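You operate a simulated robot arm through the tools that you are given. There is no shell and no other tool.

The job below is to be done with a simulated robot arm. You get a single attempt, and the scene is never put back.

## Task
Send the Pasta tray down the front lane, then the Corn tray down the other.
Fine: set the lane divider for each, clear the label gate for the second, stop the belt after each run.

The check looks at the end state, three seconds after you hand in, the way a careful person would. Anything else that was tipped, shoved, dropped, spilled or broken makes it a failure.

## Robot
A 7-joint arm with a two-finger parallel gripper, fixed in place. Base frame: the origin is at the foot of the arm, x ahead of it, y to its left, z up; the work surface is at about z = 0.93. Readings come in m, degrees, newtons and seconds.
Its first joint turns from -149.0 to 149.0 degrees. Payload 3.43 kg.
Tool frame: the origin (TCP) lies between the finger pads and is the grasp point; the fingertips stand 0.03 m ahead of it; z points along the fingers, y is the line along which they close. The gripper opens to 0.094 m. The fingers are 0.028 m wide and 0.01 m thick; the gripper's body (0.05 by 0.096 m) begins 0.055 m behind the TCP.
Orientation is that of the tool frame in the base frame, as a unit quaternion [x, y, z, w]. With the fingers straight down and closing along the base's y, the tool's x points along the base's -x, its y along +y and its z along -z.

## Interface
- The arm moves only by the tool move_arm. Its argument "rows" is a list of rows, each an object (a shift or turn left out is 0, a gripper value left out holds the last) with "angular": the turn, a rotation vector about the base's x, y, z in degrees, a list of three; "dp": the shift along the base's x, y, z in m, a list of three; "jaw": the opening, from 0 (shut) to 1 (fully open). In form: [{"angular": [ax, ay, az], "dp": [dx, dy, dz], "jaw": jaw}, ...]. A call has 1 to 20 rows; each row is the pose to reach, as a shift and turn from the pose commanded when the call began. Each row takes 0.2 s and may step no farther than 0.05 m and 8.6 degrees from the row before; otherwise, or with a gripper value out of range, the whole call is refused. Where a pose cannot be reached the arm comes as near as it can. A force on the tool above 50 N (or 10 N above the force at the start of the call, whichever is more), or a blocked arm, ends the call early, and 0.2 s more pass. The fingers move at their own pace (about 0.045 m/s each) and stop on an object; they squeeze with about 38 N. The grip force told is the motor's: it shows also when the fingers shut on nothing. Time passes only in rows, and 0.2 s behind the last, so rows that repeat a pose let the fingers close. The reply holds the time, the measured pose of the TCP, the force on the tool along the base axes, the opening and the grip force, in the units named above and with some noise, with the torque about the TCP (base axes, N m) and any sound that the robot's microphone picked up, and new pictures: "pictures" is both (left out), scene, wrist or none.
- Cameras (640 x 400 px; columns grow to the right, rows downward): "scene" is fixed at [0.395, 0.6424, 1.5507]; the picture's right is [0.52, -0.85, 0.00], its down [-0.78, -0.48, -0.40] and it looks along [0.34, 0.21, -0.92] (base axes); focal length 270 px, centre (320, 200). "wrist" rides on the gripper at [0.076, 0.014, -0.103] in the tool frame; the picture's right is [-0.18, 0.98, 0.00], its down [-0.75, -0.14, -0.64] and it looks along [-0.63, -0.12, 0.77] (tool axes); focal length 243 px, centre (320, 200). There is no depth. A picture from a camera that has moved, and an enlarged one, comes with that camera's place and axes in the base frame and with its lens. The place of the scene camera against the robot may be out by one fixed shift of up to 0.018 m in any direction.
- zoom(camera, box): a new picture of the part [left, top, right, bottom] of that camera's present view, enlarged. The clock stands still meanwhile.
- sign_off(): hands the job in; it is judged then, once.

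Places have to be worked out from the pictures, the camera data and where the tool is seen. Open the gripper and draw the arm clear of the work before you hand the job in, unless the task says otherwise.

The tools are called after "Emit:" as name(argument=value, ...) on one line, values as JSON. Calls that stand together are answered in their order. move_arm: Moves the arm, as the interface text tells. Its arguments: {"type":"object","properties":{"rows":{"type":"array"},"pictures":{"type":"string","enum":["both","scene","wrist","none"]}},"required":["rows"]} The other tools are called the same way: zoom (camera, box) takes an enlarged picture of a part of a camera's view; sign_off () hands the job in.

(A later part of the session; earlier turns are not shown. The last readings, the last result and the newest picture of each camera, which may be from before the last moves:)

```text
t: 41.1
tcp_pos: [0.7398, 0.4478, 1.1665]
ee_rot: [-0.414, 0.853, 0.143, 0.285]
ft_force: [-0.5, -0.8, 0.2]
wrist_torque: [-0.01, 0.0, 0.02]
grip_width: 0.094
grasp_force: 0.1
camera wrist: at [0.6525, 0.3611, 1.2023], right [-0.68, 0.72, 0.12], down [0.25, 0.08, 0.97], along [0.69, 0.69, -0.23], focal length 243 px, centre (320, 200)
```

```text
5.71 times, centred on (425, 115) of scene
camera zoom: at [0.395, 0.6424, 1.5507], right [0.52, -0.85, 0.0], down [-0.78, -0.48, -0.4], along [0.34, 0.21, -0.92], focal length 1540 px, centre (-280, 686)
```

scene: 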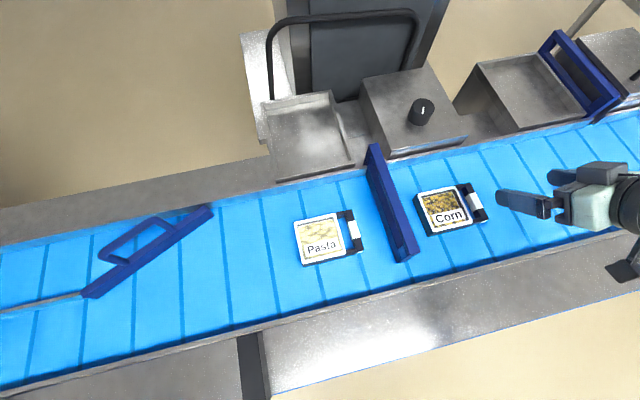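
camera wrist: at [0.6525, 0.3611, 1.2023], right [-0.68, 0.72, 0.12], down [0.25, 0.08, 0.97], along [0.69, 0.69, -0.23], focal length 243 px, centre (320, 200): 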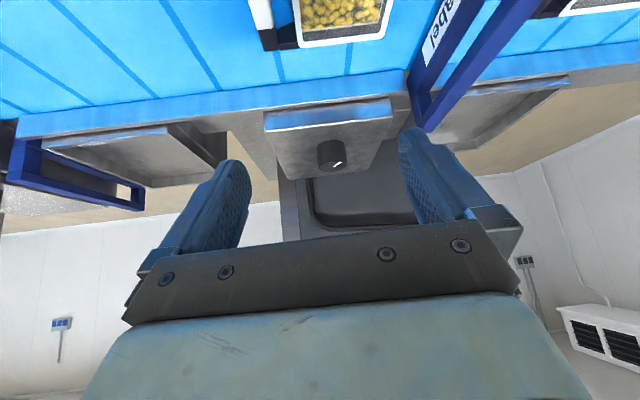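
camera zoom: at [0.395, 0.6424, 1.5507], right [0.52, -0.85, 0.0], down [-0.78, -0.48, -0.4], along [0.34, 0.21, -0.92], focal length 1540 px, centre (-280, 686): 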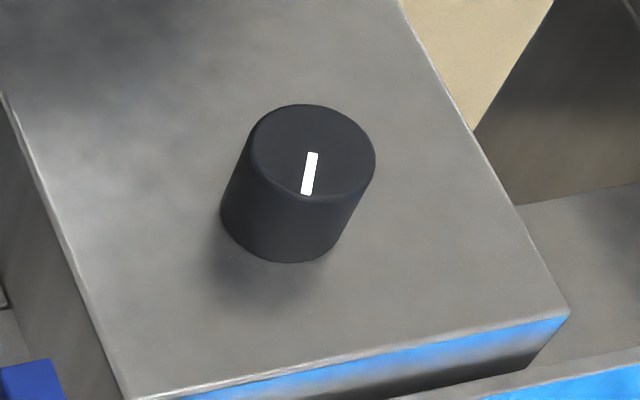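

The gate carries a "Label" sign on its upstream face. The knob is at its far stop and nothing moves, so I'll search the surroundings with wide wrist views for any other control.

Emit:
zoom(camera="wrist", box=[0, 0, 10, 400])

Emit:
zoom(camera="wrist", box=[630, 0, 640, 400])

Emit:
zoom(camera="wrist", box=[0, 0, 640, 10])

Emit:
zoom(camera="wrist", box=[380, 0, 580, 130])

```text
1.00 times, centred on (5, 200) of wrist (not enlarged: the box is as wide or as high as the picture)
camera zoom: at [0.6525, 0.3611, 1.2023], right [-0.68, 0.72, 0.12], down [0.25, 0.08, 0.97], along [0.69, 0.69, -0.23], focal length 243 px, centre (635, 200)
```

zoom: 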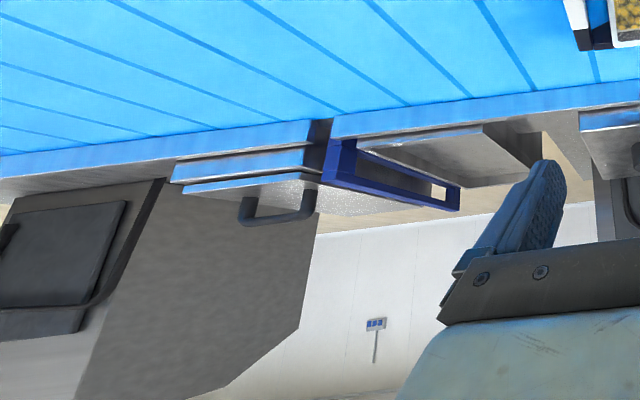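

```text
1.00 times, centred on (635, 200) of wrist (not enlarged: the box is as wide or as high as the picture)
camera zoom: at [0.6525, 0.3611, 1.2023], right [-0.68, 0.72, 0.12], down [0.25, 0.08, 0.97], along [0.69, 0.69, -0.23], focal length 243 px, centre (5, 200)
```

zoom: 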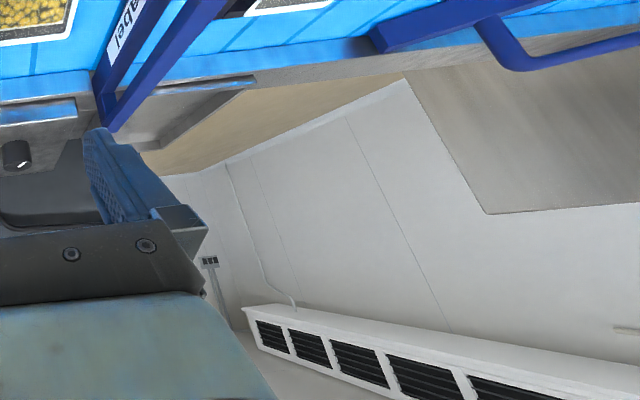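

```text
1.00 times, centred on (320, 5) of wrist (not enlarged: the box is as wide or as high as the picture)
camera zoom: at [0.6525, 0.3611, 1.2023], right [-0.68, 0.72, 0.12], down [0.25, 0.08, 0.97], along [0.69, 0.69, -0.23], focal length 243 px, centre (320, 395)
```

zoom: 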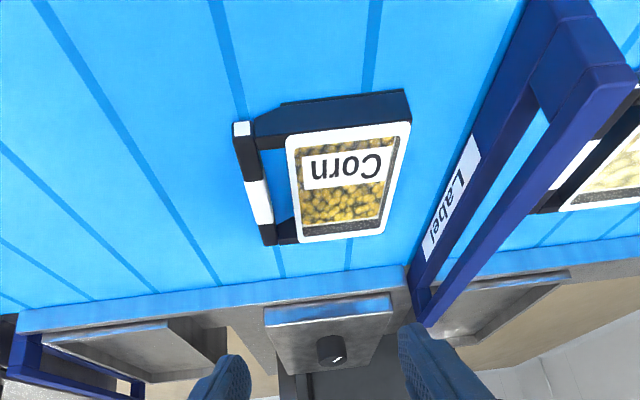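

```text
3.08 times, centred on (480, 65) of wrist
camera zoom: at [0.6525, 0.3611, 1.2023], right [-0.68, 0.72, 0.12], down [0.25, 0.08, 0.97], along [0.69, 0.69, -0.23], focal length 746 px, centre (-172, 615)
```

zoom: 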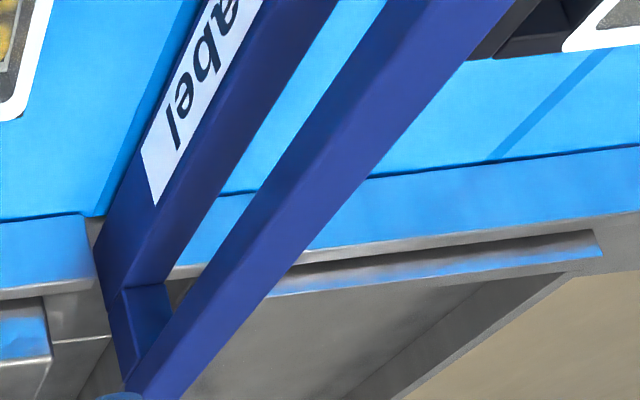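

The gate is an open frame with a graspable top bar that slides through a slot in the far rail. To understand the knob, I'll regrasp it and step it back slowly, dwelling at intermediate angles to find where the belt runs.

Emit:
move_arm(rows=[{"dp": [0.01, 0.02, 0.0], "angular": [0, 0, -7.2]}, {"dp": [0.03, 0.045, 0.0], "angular": [0, 0, -14.4]}, {"dp": [0.05, 0.07, 0.0], "angular": [0, 0, -21.6]}, {"dp": [0.07, 0.095, 0.0], "angular": [0, 0, -28.8]}, {"dp": [0.09, 0.12, 0.0], "angular": [0, 0, -36]}, {"dp": [0.11, 0.145, 0.0], "angular": [0, 0, -43.2]}, {"dp": [0.13, 0.17, 0.0], "angular": [0, 0, -50.4]}, {"dp": [0.15, 0.195, -0.02], "angular": [0, 0, -57.6]}, {"dp": [0.165, 0.22, -0.04], "angular": [0, 0, -64.8]}, {"dp": [0.174, 0.234, -0.055], "angular": [0, 0, -72]}, {"dp": [0.174, 0.234, -0.055], "angular": [0, 0, -72]}], pictures="wrist")

```text
t: 43.5
tcp_pos: [0.9133, 0.6814, 1.1099]
ee_rot: [0.167, 0.933, -0.053, 0.315]
ft_force: [-0.7, -0.2, 0.0]
wrist_torque: [-0.02, 0.03, 0.01]
grip_width: 0.094
grasp_force: 0.1
camera wrist: at [0.803, 0.7379, 1.1457], right [0.48, 0.87, 0.12], down [0.15, -0.21, 0.97], along [0.87, -0.44, -0.23], focal length 243 px, centre (320, 200)
```

wrist: 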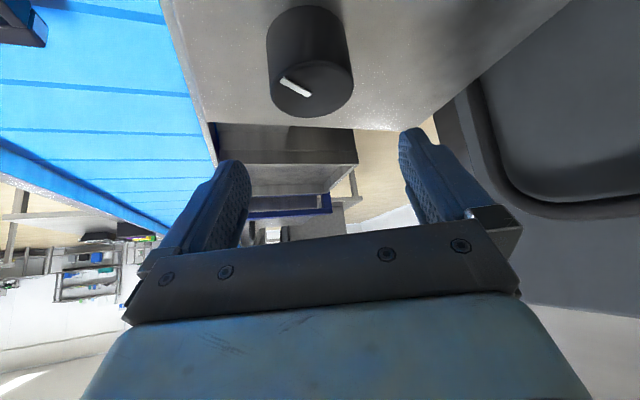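

I'm aligned over the knob again, so I'll descend and grip.

Emit:
move_arm(rows=[{"dp": [0.0, 0, -0.02]}, {"dp": [0.0, 0, -0.04]}, {"dp": [0.0, 0, -0.063]}, {"dp": [0.0, 0, -0.063]}, {"dp": [0.0, 0, -0.063], "jaw": 0.5}, {"dp": [0.0, 0, -0.063], "jaw": 0.2}, {"dp": [0.0, 0, -0.063], "jaw": 0}, {"dp": [0.0, 0, -0.063], "jaw": 0}], pictures="wrist")

```text
t: 45.3
tcp_pos: [0.9141, 0.6837, 1.0473]
ee_rot: [0.165, 0.933, -0.051, 0.315]
ft_force: [5.8, 10.1, 1.3]
wrist_torque: [-0.3, 0.08, 0.13]
grip_width: 0.0529
grasp_force: 41.3
camera wrist: at [0.8031, 0.7385, 1.0836], right [0.47, 0.87, 0.12], down [0.15, -0.21, 0.97], along [0.87, -0.44, -0.23], focal length 243 px, centre (320, 200)
```

wrist: 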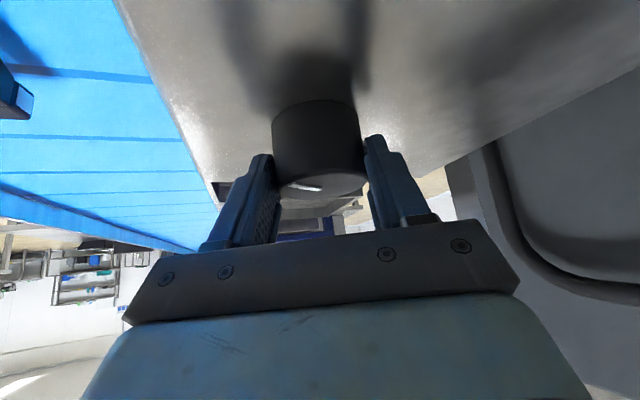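

Gripped. I'll turn counter-clockwise in steps with short dwells and watch the trays.

Emit:
move_arm(rows=[{"dp": [0.0005, 0.0004, 0], "angular": [0, 0, 8]}, {"dp": [0.0003, -0.0013, 0], "angular": [0, 0, 16]}, {"dp": [0.0003, -0.0013, 0], "angular": [0, 0, 16]}, {"dp": [0.0003, -0.0013, 0], "angular": [0, 0, 16]}, {"dp": [0.0003, -0.0013, 0], "angular": [0, 0, 16]}, {"dp": [0.0003, -0.0029, 0], "angular": [0, 0, 24]}, {"dp": [0.0005, -0.0046, 0], "angular": [0, 0, 32]}, {"dp": [0.0005, -0.0046, 0], "angular": [0, 0, 32]}, {"dp": [0.0005, -0.0046, 0], "angular": [0, 0, 32]}, {"dp": [0.0005, -0.0046, 0], "angular": [0, 0, 32]}, {"dp": [0.001, -0.0062, 0], "angular": [0, 0, 40]}, {"dp": [0.0017, -0.0077, 0], "angular": [0, 0, 48]}, {"dp": [0.0017, -0.0077, 0], "angular": [0, 0, 48]}, {"dp": [0.0017, -0.0077, 0], "angular": [0, 0, 48]}, {"dp": [0.0017, -0.0077, 0], "angular": [0, 0, 48]}])

Emit:
zoom(camera="wrist", box=[240, 90, 400, 230])

```text
t: 48.5
tcp_pos: [0.9157, 0.6727, 1.0475]
ee_rot: [-0.227, 0.921, 0.079, 0.307]
ft_force: [-7.8, -28.5, -7.1]
wrist_torque: [-0.53, -0.81, -0.28]
grip_width: 0.053
grasp_force: 45.3
camera wrist: at [0.7995, 0.6282, 1.084], right [-0.33, 0.94, 0.12], down [0.26, -0.03, 0.97], along [0.91, 0.35, -0.23], focal length 243 px, centre (320, 200)
```

scene: 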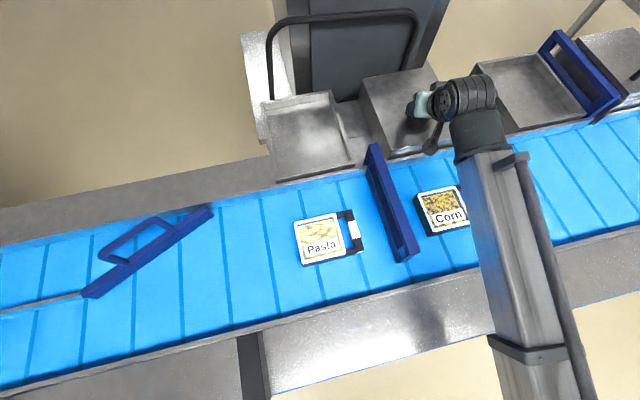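
wrist: 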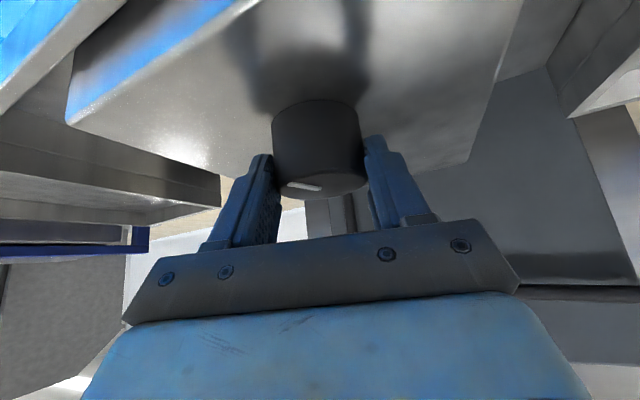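

```text
2.86 times, centred on (320, 160) of wrist
camera zoom: at [0.7995, 0.6282, 1.084], right [-0.33, 0.94, 0.12], down [0.26, -0.03, 0.97], along [0.91, 0.35, -0.23], focal length 693 px, centre (320, 314)
```

zoom: 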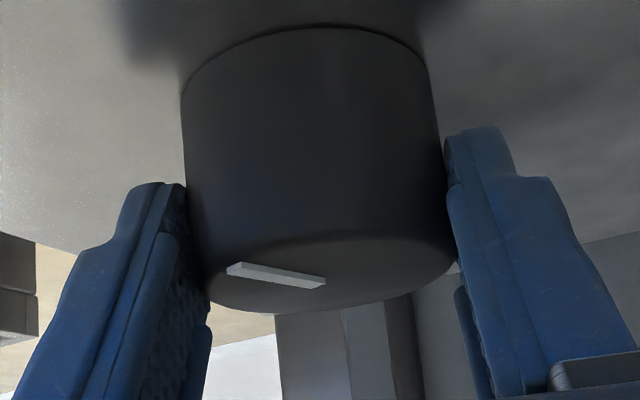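

The knob tracks (it's now at about 70°) but the trays are still. I'll relieve the side force and continue stepping down through 54°, 38° and 22° with dwells.

Emit:
move_arm(rows=[{"dp": [-0.0001, -0.0044, 0], "angular": [0, 0, 8]}, {"dp": [0.001, -0.0057, 0], "angular": [0, 0, 16]}, {"dp": [0.001, -0.0057, 0], "angular": [0, 0, 16]}, {"dp": [0.001, -0.0057, 0], "angular": [0, 0, 16]}, {"dp": [0.001, -0.0057, 0], "angular": [0, 0, 16]}, {"dp": [0.0022, -0.0068, 0], "angular": [0, 0, 24]}, {"dp": [0.0036, -0.0078, 0], "angular": [0, 0, 32]}, {"dp": [0.0036, -0.0078, 0], "angular": [0, 0, 32]}, {"dp": [0.0036, -0.0078, 0], "angular": [0, 0, 32]}, {"dp": [0.0036, -0.0078, 0], "angular": [0, 0, 32]}, {"dp": [0.0051, -0.0085, 0], "angular": [0, 0, 40]}, {"dp": [0.0067, -0.009, 0], "angular": [0, 0, 48]}, {"dp": [0.0067, -0.009, 0], "angular": [0, 0, 48]}, {"dp": [0.0067, -0.009, 0], "angular": [0, 0, 48]}, {"dp": [0.0067, -0.009, 0], "angular": [0, 0, 48]}])

Emit:
zoom(camera="scene", box=[280, 180, 380, 280])

```text
t: 51.7
tcp_pos: [0.9229, 0.6657, 1.0493]
ee_rot: [-0.581, 0.748, 0.199, 0.252]
ft_force: [22.5, 5.5, 4.0]
wrist_torque: [1.01, -1.14, -0.26]
grip_width: 0.0529
grasp_force: 44.9
camera wrist: at [0.879, 0.5507, 1.0834], right [-0.92, 0.38, 0.12], down [0.19, 0.17, 0.97], along [0.35, 0.91, -0.23], focal length 243 px, centre (320, 200)
```

scene: 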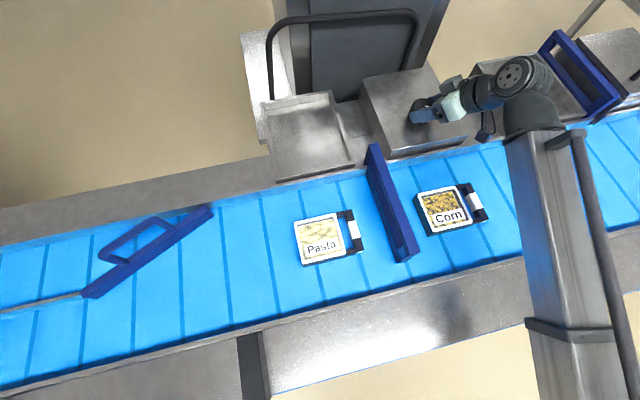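
wrist: 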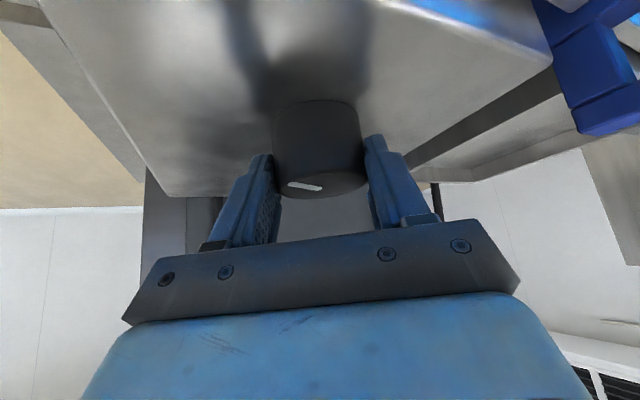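

```text
4.00 times, centred on (330, 230) of scene
camera zoom: at [0.395, 0.6424, 1.5507], right [0.52, -0.85, 0.0], down [-0.78, -0.48, -0.4], along [0.34, 0.21, -0.92], focal length 1078 px, centre (280, 80)
```

zoom: 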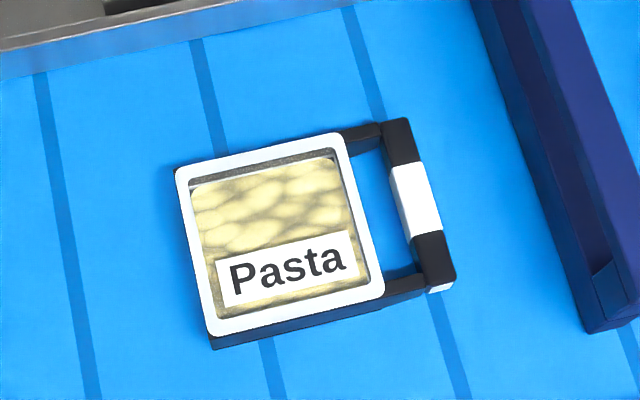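

Pasta hasn't moved at all over the whole knob range, so some other condition must gate the belt. I'll return the knob to its original stop, then look along the near side where I saw the orange part.

Emit:
move_arm(rows=[{"dp": [0.0036, 0.0, 0], "angular": [0, 0, 8]}, {"dp": [0.0058, 0.0, 0], "angular": [0, 0, 16]}, {"dp": [0.0071, 0.0, 0], "angular": [0, 0, 22]}, {"dp": [0.0071, 0.0, 0], "angular": [0, 0, 24]}, {"dp": [0.0071, 0.0, 0], "angular": [0, 0, 24]}])

Emit:
zoom(camera="wrist", box=[240, 90, 400, 230])

```text
t: 52.9
tcp_pos: [0.929, 0.6647, 1.0487]
ee_rot: [0.725, -0.61, -0.246, -0.204]
ft_force: [10.7, 7.2, 6.2]
wrist_torque: [0.65, -1.25, -0.13]
grip_width: 0.0528
grasp_force: 44.9
camera wrist: at [0.9357, 0.5428, 1.0837], right [-0.99, -0.03, 0.12], down [0.11, 0.23, 0.97], along [-0.05, 0.97, -0.23], focal length 243 px, centre (320, 200)
```

scene: 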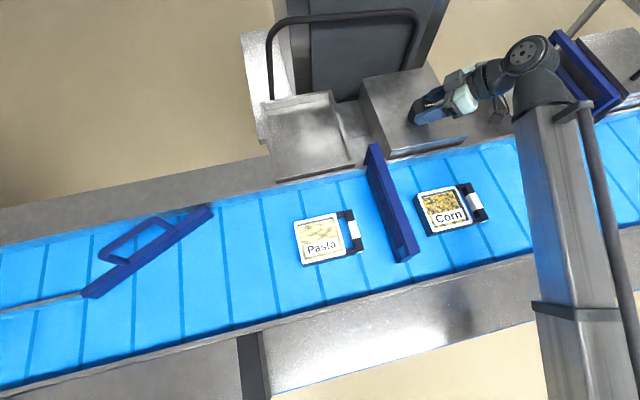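
wrist: 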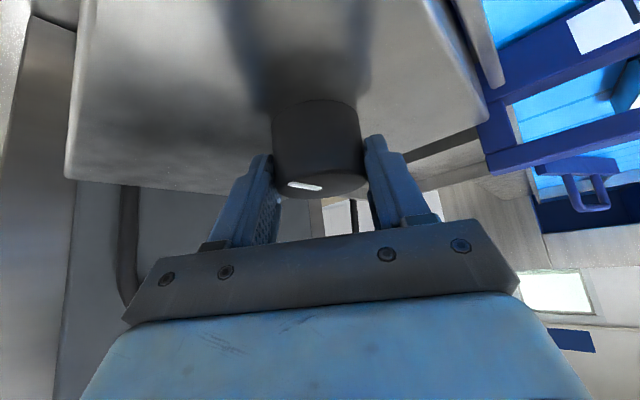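

```text
2.86 times, centred on (320, 160) of wrist
camera zoom: at [0.9357, 0.5428, 1.0837], right [-0.99, -0.03, 0.12], down [0.11, 0.23, 0.97], along [-0.05, 0.97, -0.23], focal length 693 px, centre (320, 314)
```

zoom: 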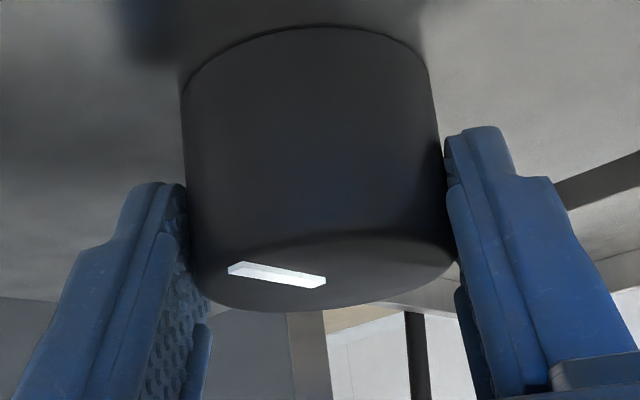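

The knob is back at its starting angle. I'll release, lift and retract towards the robot, then look at the conveyor's near face, which the scene camera can't see.

Emit:
move_arm(rows=[{"jaw": 1}, {"jaw": 1}, {"jaw": 1}, {"dp": [0, 0, 0.03], "jaw": 1}, {"dp": [0, 0, 0.06], "jaw": 1}, {"dp": [-0.02, -0.02, 0.09], "jaw": 1}, {"dp": [-0.05, -0.045, 0.11], "angular": [0, 0, -7], "jaw": 1}, {"dp": [-0.08, -0.07, 0.12], "angular": [0, 0, -14], "jaw": 1}, {"dp": [-0.11, -0.1, 0.12], "angular": [0, 0, -21], "jaw": 1}, {"dp": [-0.14, -0.13, 0.12], "angular": [0, 0, -28], "jaw": 1}, {"dp": [-0.17, -0.15, 0.12], "angular": [0, 0, -35], "jaw": 1}, {"dp": [-0.2, -0.17, 0.12], "angular": [0, 0, -42], "jaw": 1}, {"dp": [-0.23, -0.19, 0.12], "angular": [0, 0, -49], "jaw": 1}, {"dp": [-0.26, -0.21, 0.12], "angular": [0, 0, -56], "jaw": 1}, {"dp": [-0.26, -0.21, 0.12], "angular": [0, 0, -56], "jaw": 1}])

Emit:
zoom(camera="scene", box=[380, 80, 470, 150])

```text
t: 56.1
tcp_pos: [0.6682, 0.4558, 1.1675]
ee_rot: [-0.352, 0.88, 0.121, 0.294]
ft_force: [-0.7, 0.3, 0.0]
wrist_torque: [0.01, 0.0, 0.01]
grip_width: 0.0941
grasp_force: 0.0
camera wrist: at [0.5703, 0.3813, 1.2032], right [-0.57, 0.81, 0.12], down [0.26, 0.04, 0.97], along [0.78, 0.58, -0.23], focal length 243 px, centre (320, 200)
```

scene: 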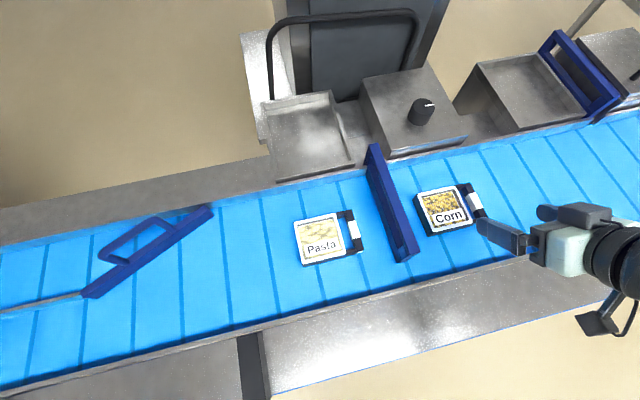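
wrist: 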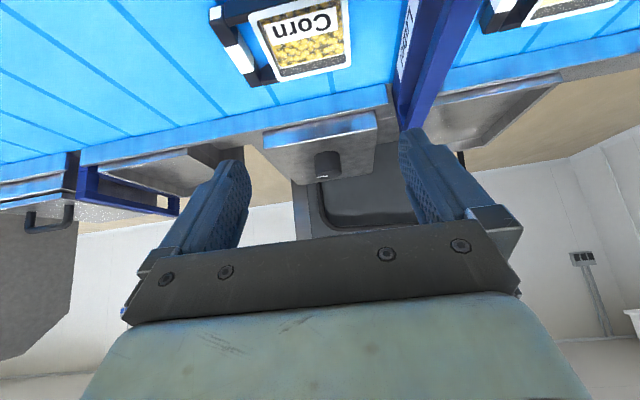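

```text
5.71 times, centred on (425, 115) of scene
camera zoom: at [0.395, 0.6424, 1.5507], right [0.52, -0.85, 0.0], down [-0.78, -0.48, -0.4], along [0.34, 0.21, -0.92], focal length 1540 px, centre (-280, 686)
```

zoom: 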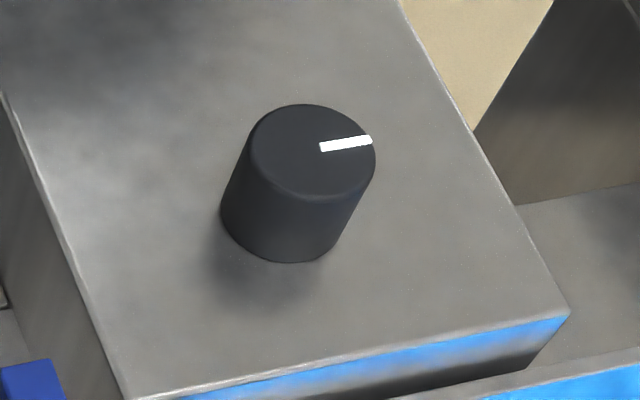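

The knob is confirmed at its original mark. I'll now untilt and draw back close to the robot to see the near face of the conveyor.

Emit:
move_arm(rows=[{"dp": [-0.03, -0.015, 0], "angular": [-4.8, 5, 0]}, {"dp": [-0.06, -0.03, 0], "angular": [-9.7, 10.1, 0]}, {"dp": [-0.1, -0.045, 0], "angular": [-14.5, 15.1, 0]}, {"dp": [-0.14, -0.06, 0], "angular": [-19.4, 20.2, 0]}, {"dp": [-0.18, -0.07, 0], "angular": [-24.2, 25.2, 0]}, {"dp": [-0.22, -0.08, 0], "angular": [-24.2, 25.2, 0]}, {"dp": [-0.25, -0.09, 0], "angular": [-24.2, 25.2, 0]}, {"dp": [-0.25, -0.09, 0], "angular": [-24.2, 25.2, 0]}])

Emit:
zoom(camera="wrist", box=[0, 0, 640, 10])

Emit:
zoom(camera="wrist", box=[630, 0, 640, 400])

Emit:
zoom(camera="wrist", box=[0, 0, 10, 400])

```text
t: 57.3
tcp_pos: [0.5149, 0.396, 1.1558]
ee_rot: [-0.373, 0.926, 0.024, 0.056]
ft_force: [8.6, 5.4, -12.6]
wrist_torque: [0.0, -0.09, 0.0]
grip_width: 0.094
grasp_force: 0.2
out of reach, approached as far as the arm can: row 5
stopped in row 5: the force on the tool passed its limit at 67 N (the readings are from after the stop); the commanded pose is now the measured one
camera wrist: at [0.4407, 0.3457, 1.2485], right [-0.55, 0.83, 0.03], down [0.58, 0.36, 0.73], along [0.6, 0.42, -0.68], focal length 243 px, centre (320, 200)
```

scene: 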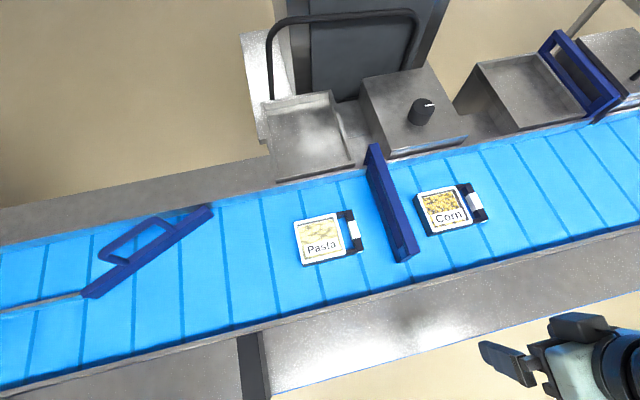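
wrist: 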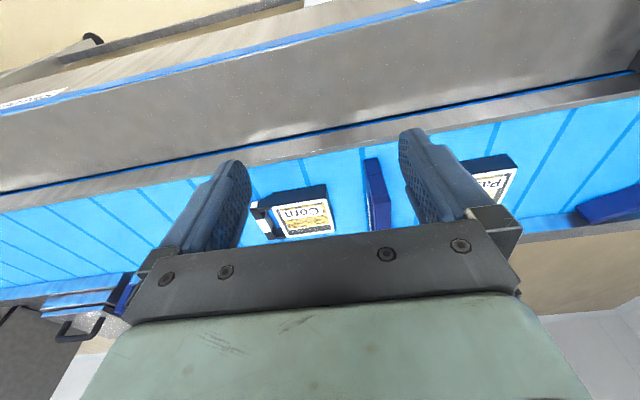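

```text
1.00 times, centred on (320, 5) of wrist (not enlarged: the box is as wide or as high as the picture)
camera zoom: at [0.4407, 0.3457, 1.2485], right [-0.55, 0.83, 0.03], down [0.58, 0.36, 0.73], along [0.6, 0.42, -0.68], focal length 243 px, centre (320, 395)
```

zoom: 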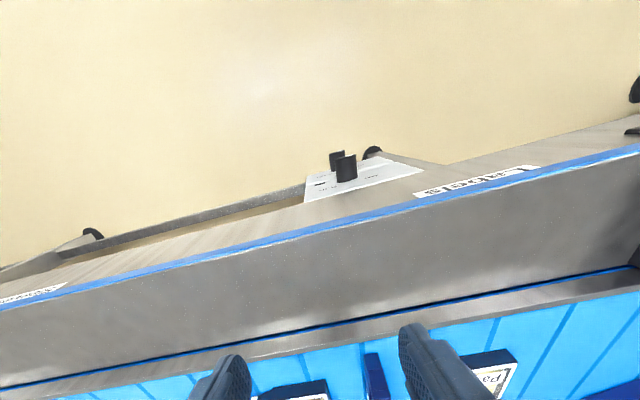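

```text
1.00 times, centred on (635, 200) of wrist (not enlarged: the box is as wide or as high as the picture)
camera zoom: at [0.4407, 0.3457, 1.2485], right [-0.55, 0.83, 0.03], down [0.58, 0.36, 0.73], along [0.6, 0.42, -0.68], focal length 243 px, centre (5, 200)
```

zoom: 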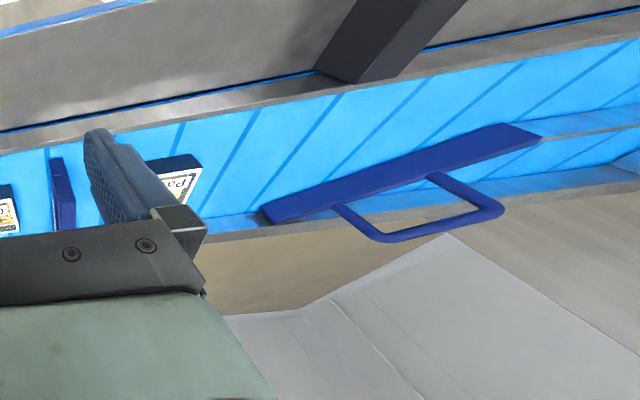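

```text
1.00 times, centred on (5, 200) of wrist (not enlarged: the box is as wide or as high as the picture)
camera zoom: at [0.4407, 0.3457, 1.2485], right [-0.55, 0.83, 0.03], down [0.58, 0.36, 0.73], along [0.6, 0.42, -0.68], focal length 243 px, centre (635, 200)
```

zoom: 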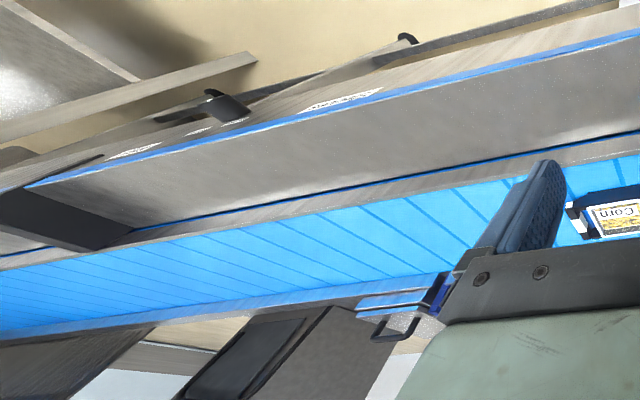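

This is useful: the conveyor's near face carries a white panel with black knobs and printed labels. I'll zoom in there.

Emit:
zoom(camera="wrist", box=[280, 0, 400, 4])

Emit:
zoom(camera="wrist", box=[400, 0, 560, 4])

Emit:
zoom(camera="wrist", box=[0, 30, 160, 130])

```text
5.33 times, centred on (340, 2) of wrist
camera zoom: at [0.4407, 0.3457, 1.2485], right [-0.55, 0.83, 0.03], down [0.58, 0.36, 0.73], along [0.6, 0.42, -0.68], focal length 1294 px, centre (213, 1256)
```

zoom: 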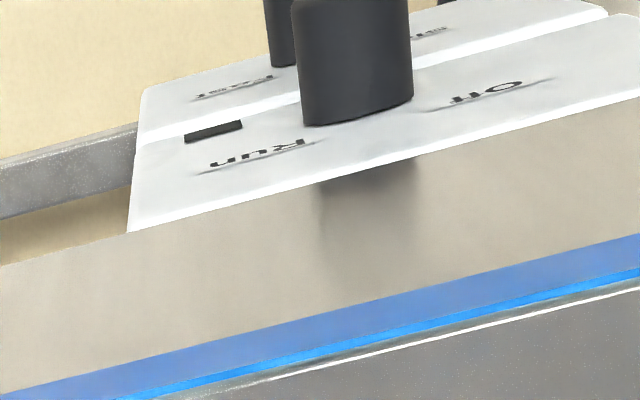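

```text
4.00 times, centred on (480, 2) of wrist
camera zoom: at [0.4407, 0.3457, 1.2485], right [-0.55, 0.83, 0.03], down [0.58, 0.36, 0.73], along [0.6, 0.42, -0.68], focal length 970 px, centre (-320, 992)
```

zoom: 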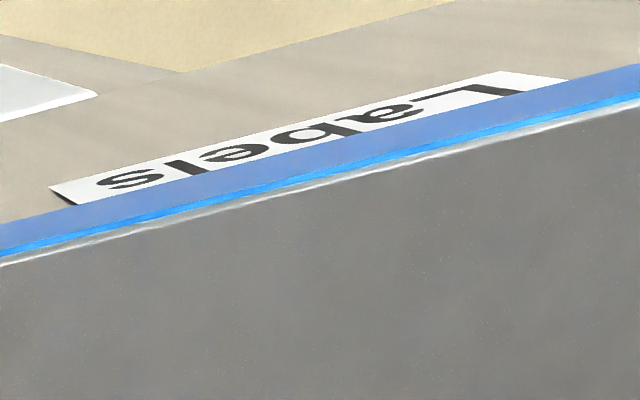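

```text
4.00 times, centred on (80, 80) of wrist
camera zoom: at [0.4407, 0.3457, 1.2485], right [-0.55, 0.83, 0.03], down [0.58, 0.36, 0.73], along [0.6, 0.42, -0.68], focal length 970 px, centre (1280, 680)
```

zoom: 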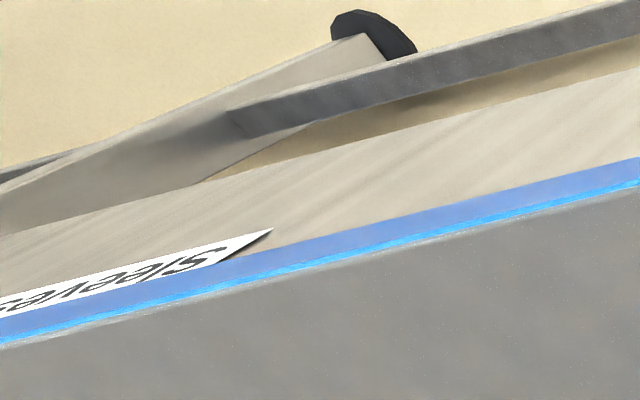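

That's the real belt control: a panel on the conveyor's near face, with one selector marked "Off / Run" and a second marked "Slow / Fast", roughly at (0.45, 0.41, z≈0.77). The console knob was something else, and I've returned it to its start. I'll go lower and closer to the robot for a frontal look.

Emit:
move_arm(rows=[{"dp": [0.0, 0.0, -0.03]}, {"dp": [0.0, 0.0, -0.06]}, {"dp": [0.0, 0.0, -0.09]}, {"dp": [-0.01, -0.01, -0.11]}, {"dp": [-0.025, -0.025, -0.12]}, {"dp": [-0.04, -0.04, -0.13]}, {"dp": [-0.05, -0.05, -0.14]}, {"dp": [-0.05, -0.05, -0.14]}])

Emit:
zoom(camera="wrist", box=[0, 0, 640, 10])

```text
t: 59.1
tcp_pos: [0.4645, 0.3467, 1.0162]
ee_rot: [-0.373, 0.926, 0.025, 0.056]
ft_force: [-0.1, -0.6, -0.2]
wrist_torque: [0.01, -0.02, -0.04]
grip_width: 0.094
grasp_force: 0.0
camera wrist: at [0.3917, 0.2951, 1.1087], right [-0.55, 0.83, 0.03], down [0.58, 0.36, 0.73], along [0.6, 0.41, -0.69], focal length 243 px, centre (320, 200)
```

scene: 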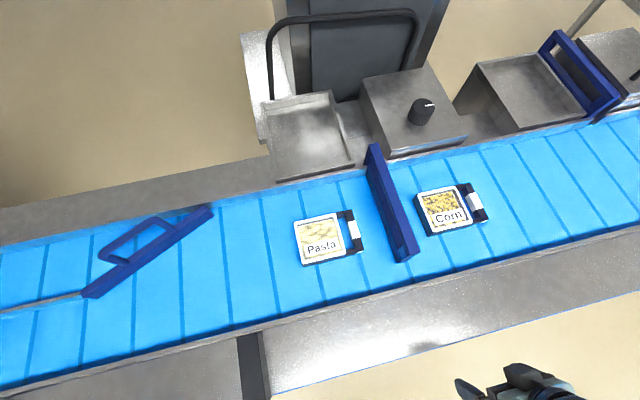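
wrist: 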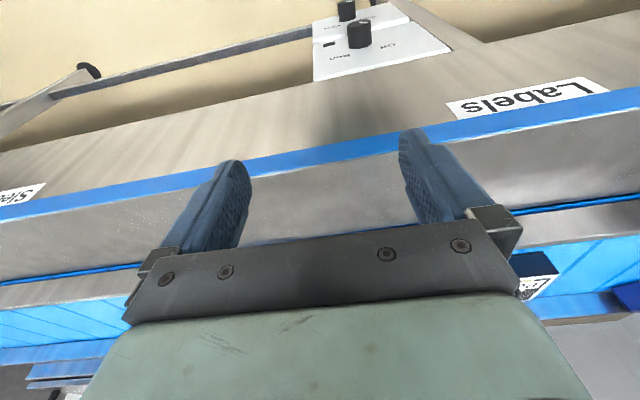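

```text
1.00 times, centred on (320, 5) of wrist (not enlarged: the box is as wide or as high as the picture)
camera zoom: at [0.3917, 0.2951, 1.1087], right [-0.55, 0.83, 0.03], down [0.58, 0.36, 0.73], along [0.6, 0.41, -0.69], focal length 243 px, centre (320, 395)
```

zoom: 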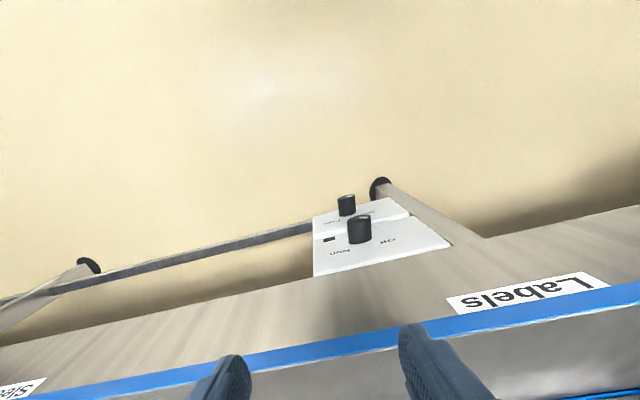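

Emit:
zoom(camera="wrist", box=[290, 0, 460, 90])

Emit:
zoom(camera="wrist", box=[300, 0, 420, 20])

```text
3.76 times, centred on (375, 45) of wrist
camera zoom: at [0.3917, 0.2951, 1.1087], right [-0.55, 0.83, 0.03], down [0.58, 0.36, 0.73], along [0.6, 0.41, -0.69], focal length 913 px, centre (113, 784)
```

zoom: 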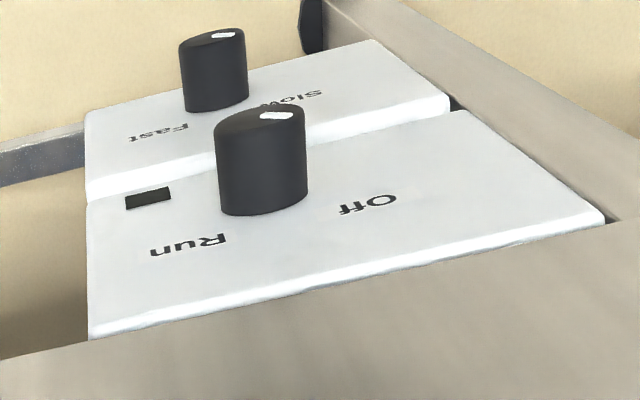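

```text
5.33 times, centred on (360, 10) of wrist
camera zoom: at [0.3917, 0.2951, 1.1087], right [-0.55, 0.83, 0.03], down [0.58, 0.36, 0.73], along [0.6, 0.41, -0.69], focal length 1294 px, centre (107, 1213)
```

zoom: 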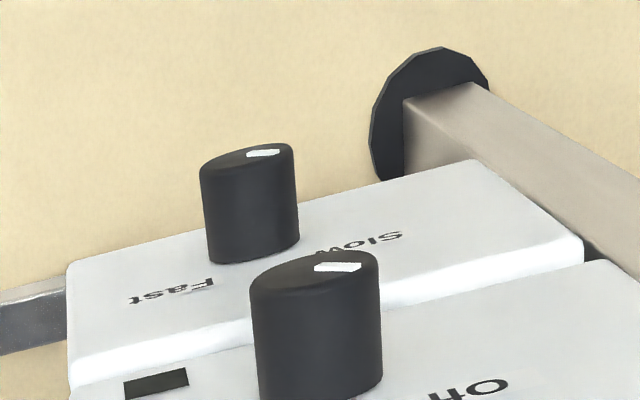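

The upper plate reads "Off / Run" with its pointer at Off, and the lower plate reads "Slow / Fast" at Slow. The knobs stick out horizontally towards the robot. I need an accurate position, so I'll go lower in front of the panel and triangulate.

Emit:
move_arm(rows=[{"dp": [-0.02, 0.0, -0.02]}, {"dp": [-0.04, 0.0, -0.04]}, {"dp": [-0.06, 0.0, -0.06]}, {"dp": [-0.075, -0.002, -0.08]}, {"dp": [-0.09, -0.005, -0.1]}, {"dp": [-0.09, -0.005, -0.12]}, {"dp": [-0.09, -0.005, -0.12]}])

Emit:
zoom(camera="wrist", box=[0, 0, 640, 10])

```text
t: 60.7
tcp_pos: [0.4102, 0.3747, 0.9082]
ee_rot: [-0.372, 0.926, 0.024, 0.055]
ft_force: [0.1, 0.5, -0.6]
wrist_torque: [0.02, -0.01, 0.02]
grip_width: 0.0938
grasp_force: 0.1
out of reach, approached as far as the arm can: row 3, 4, 5, 6, 7
camera wrist: at [0.3365, 0.3258, 0.9998], right [-0.55, 0.83, 0.03], down [0.58, 0.36, 0.73], along [0.6, 0.41, -0.69], focal length 243 px, centre (320, 200)
```

scene: 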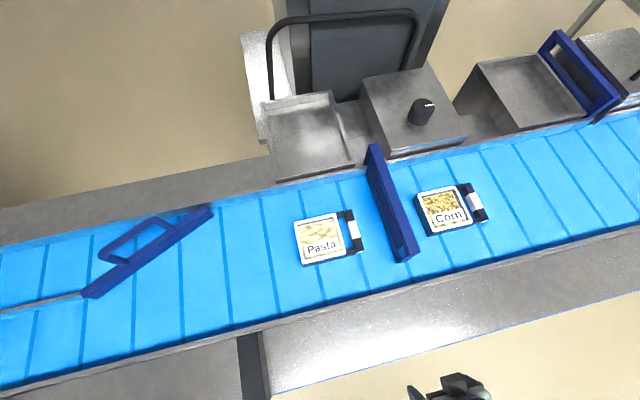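
wrist: 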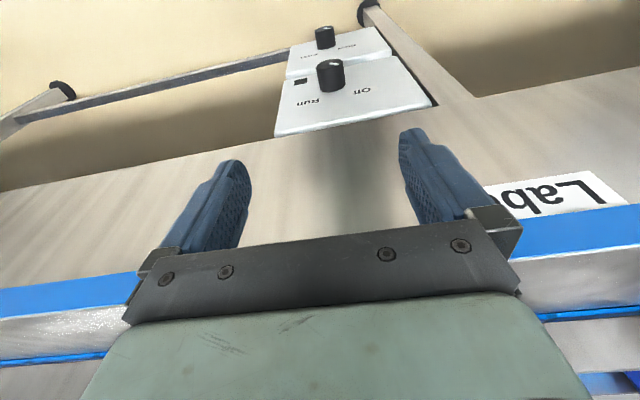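

```text
1.00 times, centred on (320, 5) of wrist (not enlarged: the box is as wide or as high as the picture)
camera zoom: at [0.3365, 0.3258, 0.9998], right [-0.55, 0.83, 0.03], down [0.58, 0.36, 0.73], along [0.6, 0.41, -0.69], focal length 243 px, centre (320, 395)
```

zoom: 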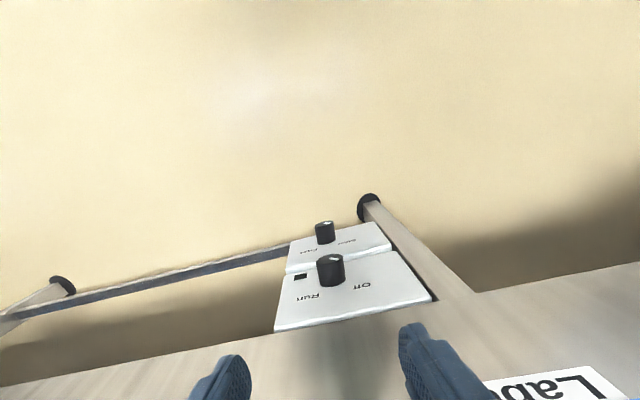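

Good view of both plates. The arm can't come much closer to its base here, so I'll zoom in to measure.

Emit:
zoom(camera="wrist", box=[260, 10, 450, 140])

```text
3.08 times, centred on (355, 75) of wrist
camera zoom: at [0.3365, 0.3258, 0.9998], right [-0.55, 0.83, 0.03], down [0.58, 0.36, 0.73], along [0.6, 0.41, -0.69], focal length 746 px, centre (212, 585)
```

zoom: 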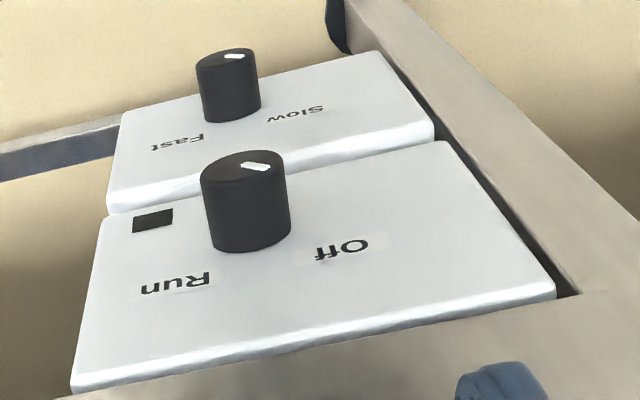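

The selector's axis is horizontal. "Off" is 45° up-left and "Run" 45° up-right as seen from the robot, so it needs a 90° clockwise turn. The knob is about 0.04 across, near (0.43, 0.42, z≈0.62). I'll tilt the tool outward and lower it in front of the panel to test reach.

Emit:
move_arm(rows=[{"dp": [0.0, 0.0, -0.03], "angular": [4.9, -5.0, 0]}, {"dp": [0.0, 0.0, -0.06], "angular": [9.7, -10.1, 0]}, {"dp": [-0.005, -0.005, -0.1], "angular": [14.6, -15.1, 0]}, {"dp": [-0.01, -0.01, -0.14], "angular": [19.4, -20.2, 0]}, {"dp": [-0.02, -0.02, -0.18], "angular": [24.3, -25.2, 0]}, {"dp": [-0.02, -0.02, -0.2], "angular": [24.3, -25.2, 0]}, {"dp": [-0.02, -0.02, -0.2], "angular": [24.3, -25.2, 0]}])

Emit:
zoom(camera="wrist", box=[0, 0, 640, 10])

```text
t: 61.5
tcp_pos: [0.4411, 0.4148, 0.8316]
ee_rot: [-0.374, 0.907, 0.077, 0.177]
ft_force: [-63.3, -75.1, 80.5]
wrist_torque: [2.03, 2.32, 3.77]
grip_width: 0.087
grasp_force: 0.1
out of reach, approached as far as the arm can: row 1, 2, 3
stopped in row 3: the force on the tool passed its limit at 474 N (the readings are from after the stop); the commanded pose is now the measured one
camera wrist: at [0.3536, 0.3485, 0.8975], right [-0.57, 0.82, 0.08], down [0.43, 0.22, 0.88], along [0.7, 0.54, -0.47], focal length 243 px, centre (320, 200)
```

scene: 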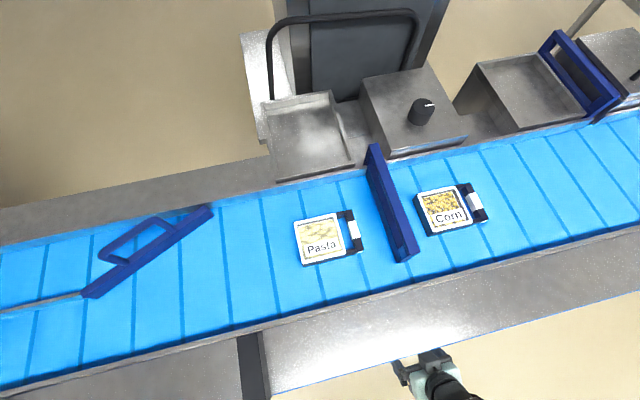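
wrist: 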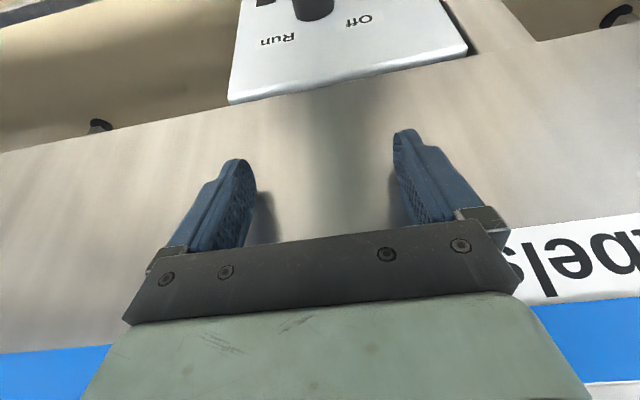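

```text
1.00 times, centred on (320, 5) of wrist (not enlarged: the box is as wide or as high as the picture)
camera zoom: at [0.3536, 0.3485, 0.8975], right [-0.57, 0.82, 0.08], down [0.43, 0.22, 0.88], along [0.7, 0.54, -0.47], focal length 243 px, centre (320, 395)
```

zoom: 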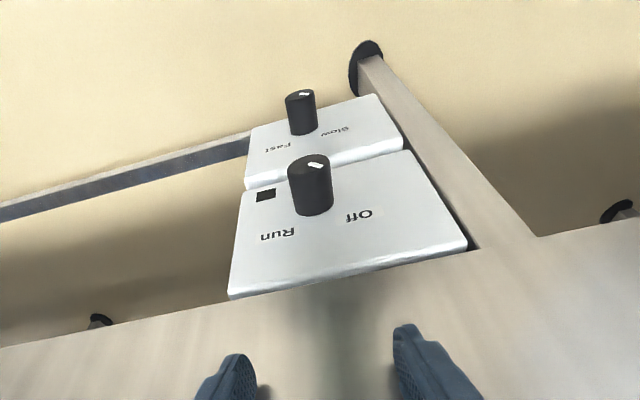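

The arm couldn't fold that close, so it drifted outward and the fingertips pressed hard on the fixed skirt. The trays are undisturbed. I'll back off immediately, up and away, and rethink the approach.

Emit:
move_arm(rows=[{"dp": [-0.007, -0.007, 0.01]}, {"dp": [-0.014, -0.014, 0.03]}, {"dp": [-0.018, -0.018, 0.06]}, {"dp": [-0.02, -0.02, 0.09]}, {"dp": [-0.02, -0.02, 0.09]}])

```text
t: 61.9
tcp_pos: [0.4418, 0.4146, 0.8316]
ee_rot: [-0.374, 0.908, 0.076, 0.174]
ft_force: [-36.8, -48.8, 52.2]
wrist_torque: [1.39, 1.54, 2.38]
grip_width: 0.0887
grasp_force: 0.1
out of reach, approached as far as the arm can: row 1, 2
stopped in row 2: the force on the tool passed its limit at 138 N (the readings are from after the stop); the commanded pose is now the measured one
camera wrist: at [0.3542, 0.3488, 0.8976], right [-0.57, 0.82, 0.08], down [0.43, 0.22, 0.88], along [0.7, 0.53, -0.48], focal length 243 px, centre (320, 200)
```

scene: 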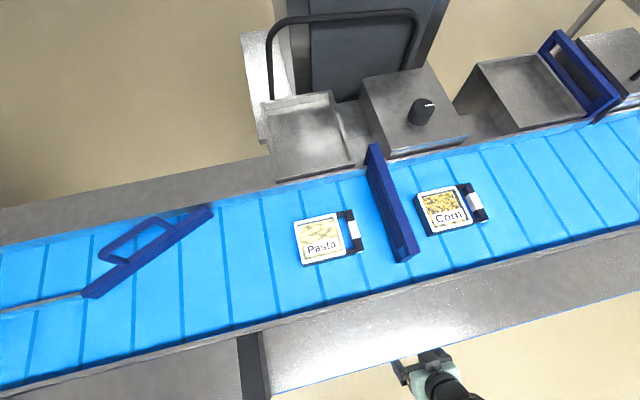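
wrist: 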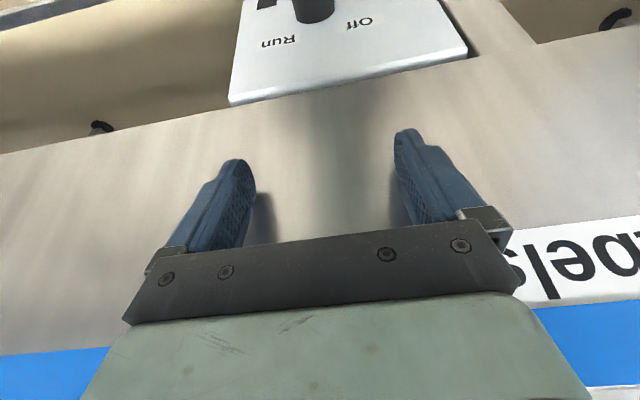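

The force is easing, and moving straight up should be reachable, so I'll go up in small steps.

Emit:
move_arm(rows=[{"dp": [0, 0, 0.006]}, {"dp": [0, 0, 0.012]}, {"dp": [0, 0, 0.02]}, {"dp": [0, 0, 0.03]}])

```text
t: 62.9
tcp_pos: [0.4422, 0.4161, 0.85]
ee_rot: [-0.375, 0.911, 0.067, 0.16]
ft_force: [-0.6, 0.0, 1.1]
wrist_torque: [0.0, 0.04, 0.05]
grip_width: 0.0938
grasp_force: 0.1
out of reach, approached as far as the arm can: row 1, 2, 3, 4
stopped in row 4: the force on the tool passed its limit at 98 N (the readings are from after the stop); the commanded pose is now the measured one
camera wrist: at [0.356, 0.3509, 0.9208], right [-0.57, 0.82, 0.07], down [0.45, 0.24, 0.86], along [0.69, 0.52, -0.51], focal length 243 px, centre (320, 200)
```

scene: 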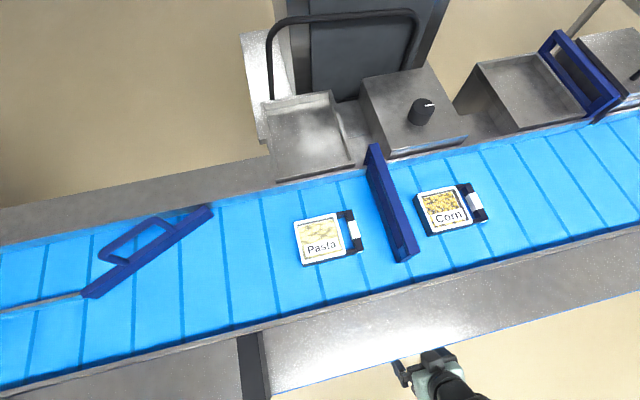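
wrist: 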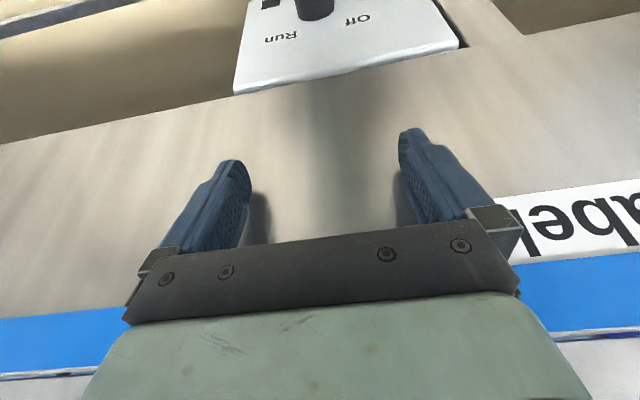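

Contact is released and the force is zero. I'll rise further while reducing the tilt so the arm stays inside its reach.

Emit:
move_arm(rows=[{"dp": [0, 0, 0.01], "angular": [-2.1, 2.2, 0]}, {"dp": [0, 0, 0.025], "angular": [-4.2, 4.3, 0]}, {"dp": [0, 0, 0.045], "angular": [-6.2, 6.5, 0]}, {"dp": [0, 0, 0.07], "angular": [-8.3, 8.6, 0]}, {"dp": [0, 0, 0.1], "angular": [-10.4, 10.8, 0]}, {"dp": [0, 0, 0.13], "angular": [-10.4, 10.8, 0]}])

```text
t: 64.3
tcp_pos: [0.442, 0.4166, 0.9818]
ee_rot: [-0.381, 0.924, 0.021, 0.038]
ft_force: [0.1, -0.2, 0.1]
wrist_torque: [0.03, -0.04, 0.04]
grip_width: 0.0939
grasp_force: 0.1
camera wrist: at [0.3725, 0.3664, 1.0771], right [-0.56, 0.83, 0.02], down [0.6, 0.39, 0.7], along [0.57, 0.41, -0.71], focal length 243 px, centre (320, 200)
```

scene: 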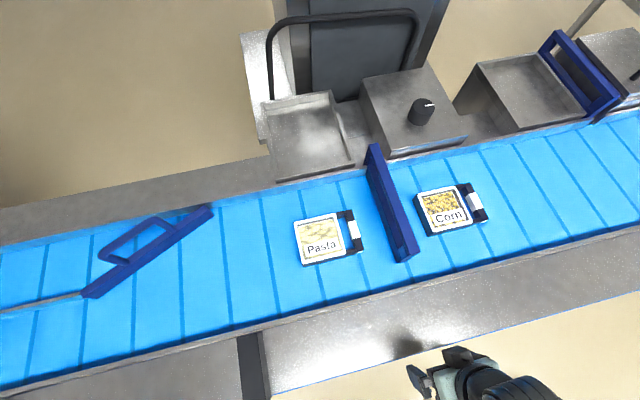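
wrist: 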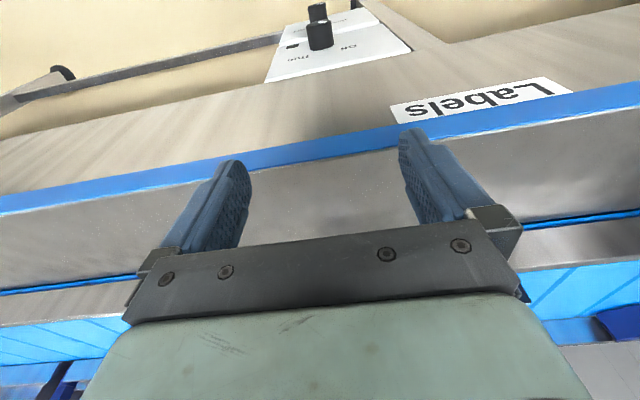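

Clear of contact now. Combining several views puts the Run knob's axis at about d≈0, z≈0.615, protruding from the panel (n≈0.62) to n≈0.59. The arm can't fold straight in above it, so I'll go down beside it to the downstream side, where the radius is larger, and slide in low.

Emit:
move_arm(rows=[{"dp": [-0.03, 0.012, 0.01]}, {"dp": [-0.06, 0.025, 0.02]}, {"dp": [-0.095, 0.042, 0.02]}, {"dp": [-0.13, 0.06, 0.02]}, {"dp": [-0.165, 0.077, 0.02]}, {"dp": [-0.2, 0.094, 0.02]}, {"dp": [-0.23, 0.108, 0.02]}, {"dp": [-0.248, 0.117, 0.02]}, {"dp": [-0.248, 0.117, 0.02]}])

```text
t: 66.3
tcp_pos: [0.1956, 0.5315, 1.0009]
ee_rot: [-0.381, 0.924, 0.02, 0.039]
ft_force: [0.3, 0.2, 0.0]
wrist_torque: [0.0, 0.0, 0.02]
grip_width: 0.0939
grasp_force: 0.0
camera wrist: at [0.1249, 0.483, 1.0964], right [-0.56, 0.83, 0.02], down [0.6, 0.38, 0.7], along [0.57, 0.41, -0.71], focal length 243 px, centre (320, 200)
```

scene: 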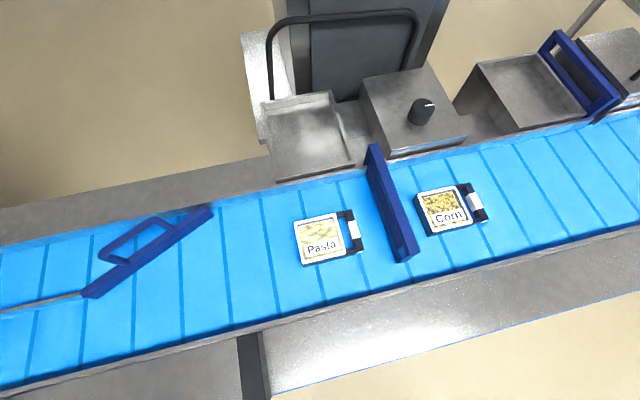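
wrist: 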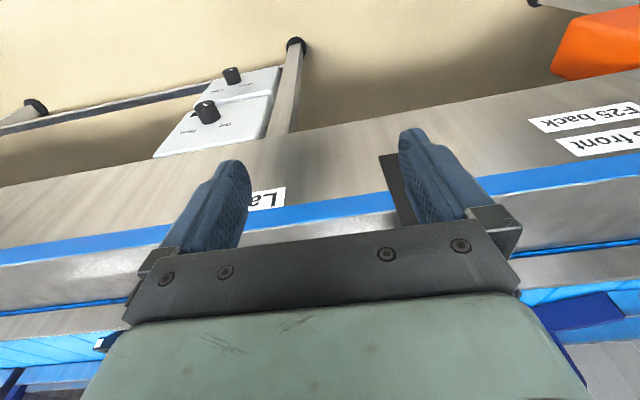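

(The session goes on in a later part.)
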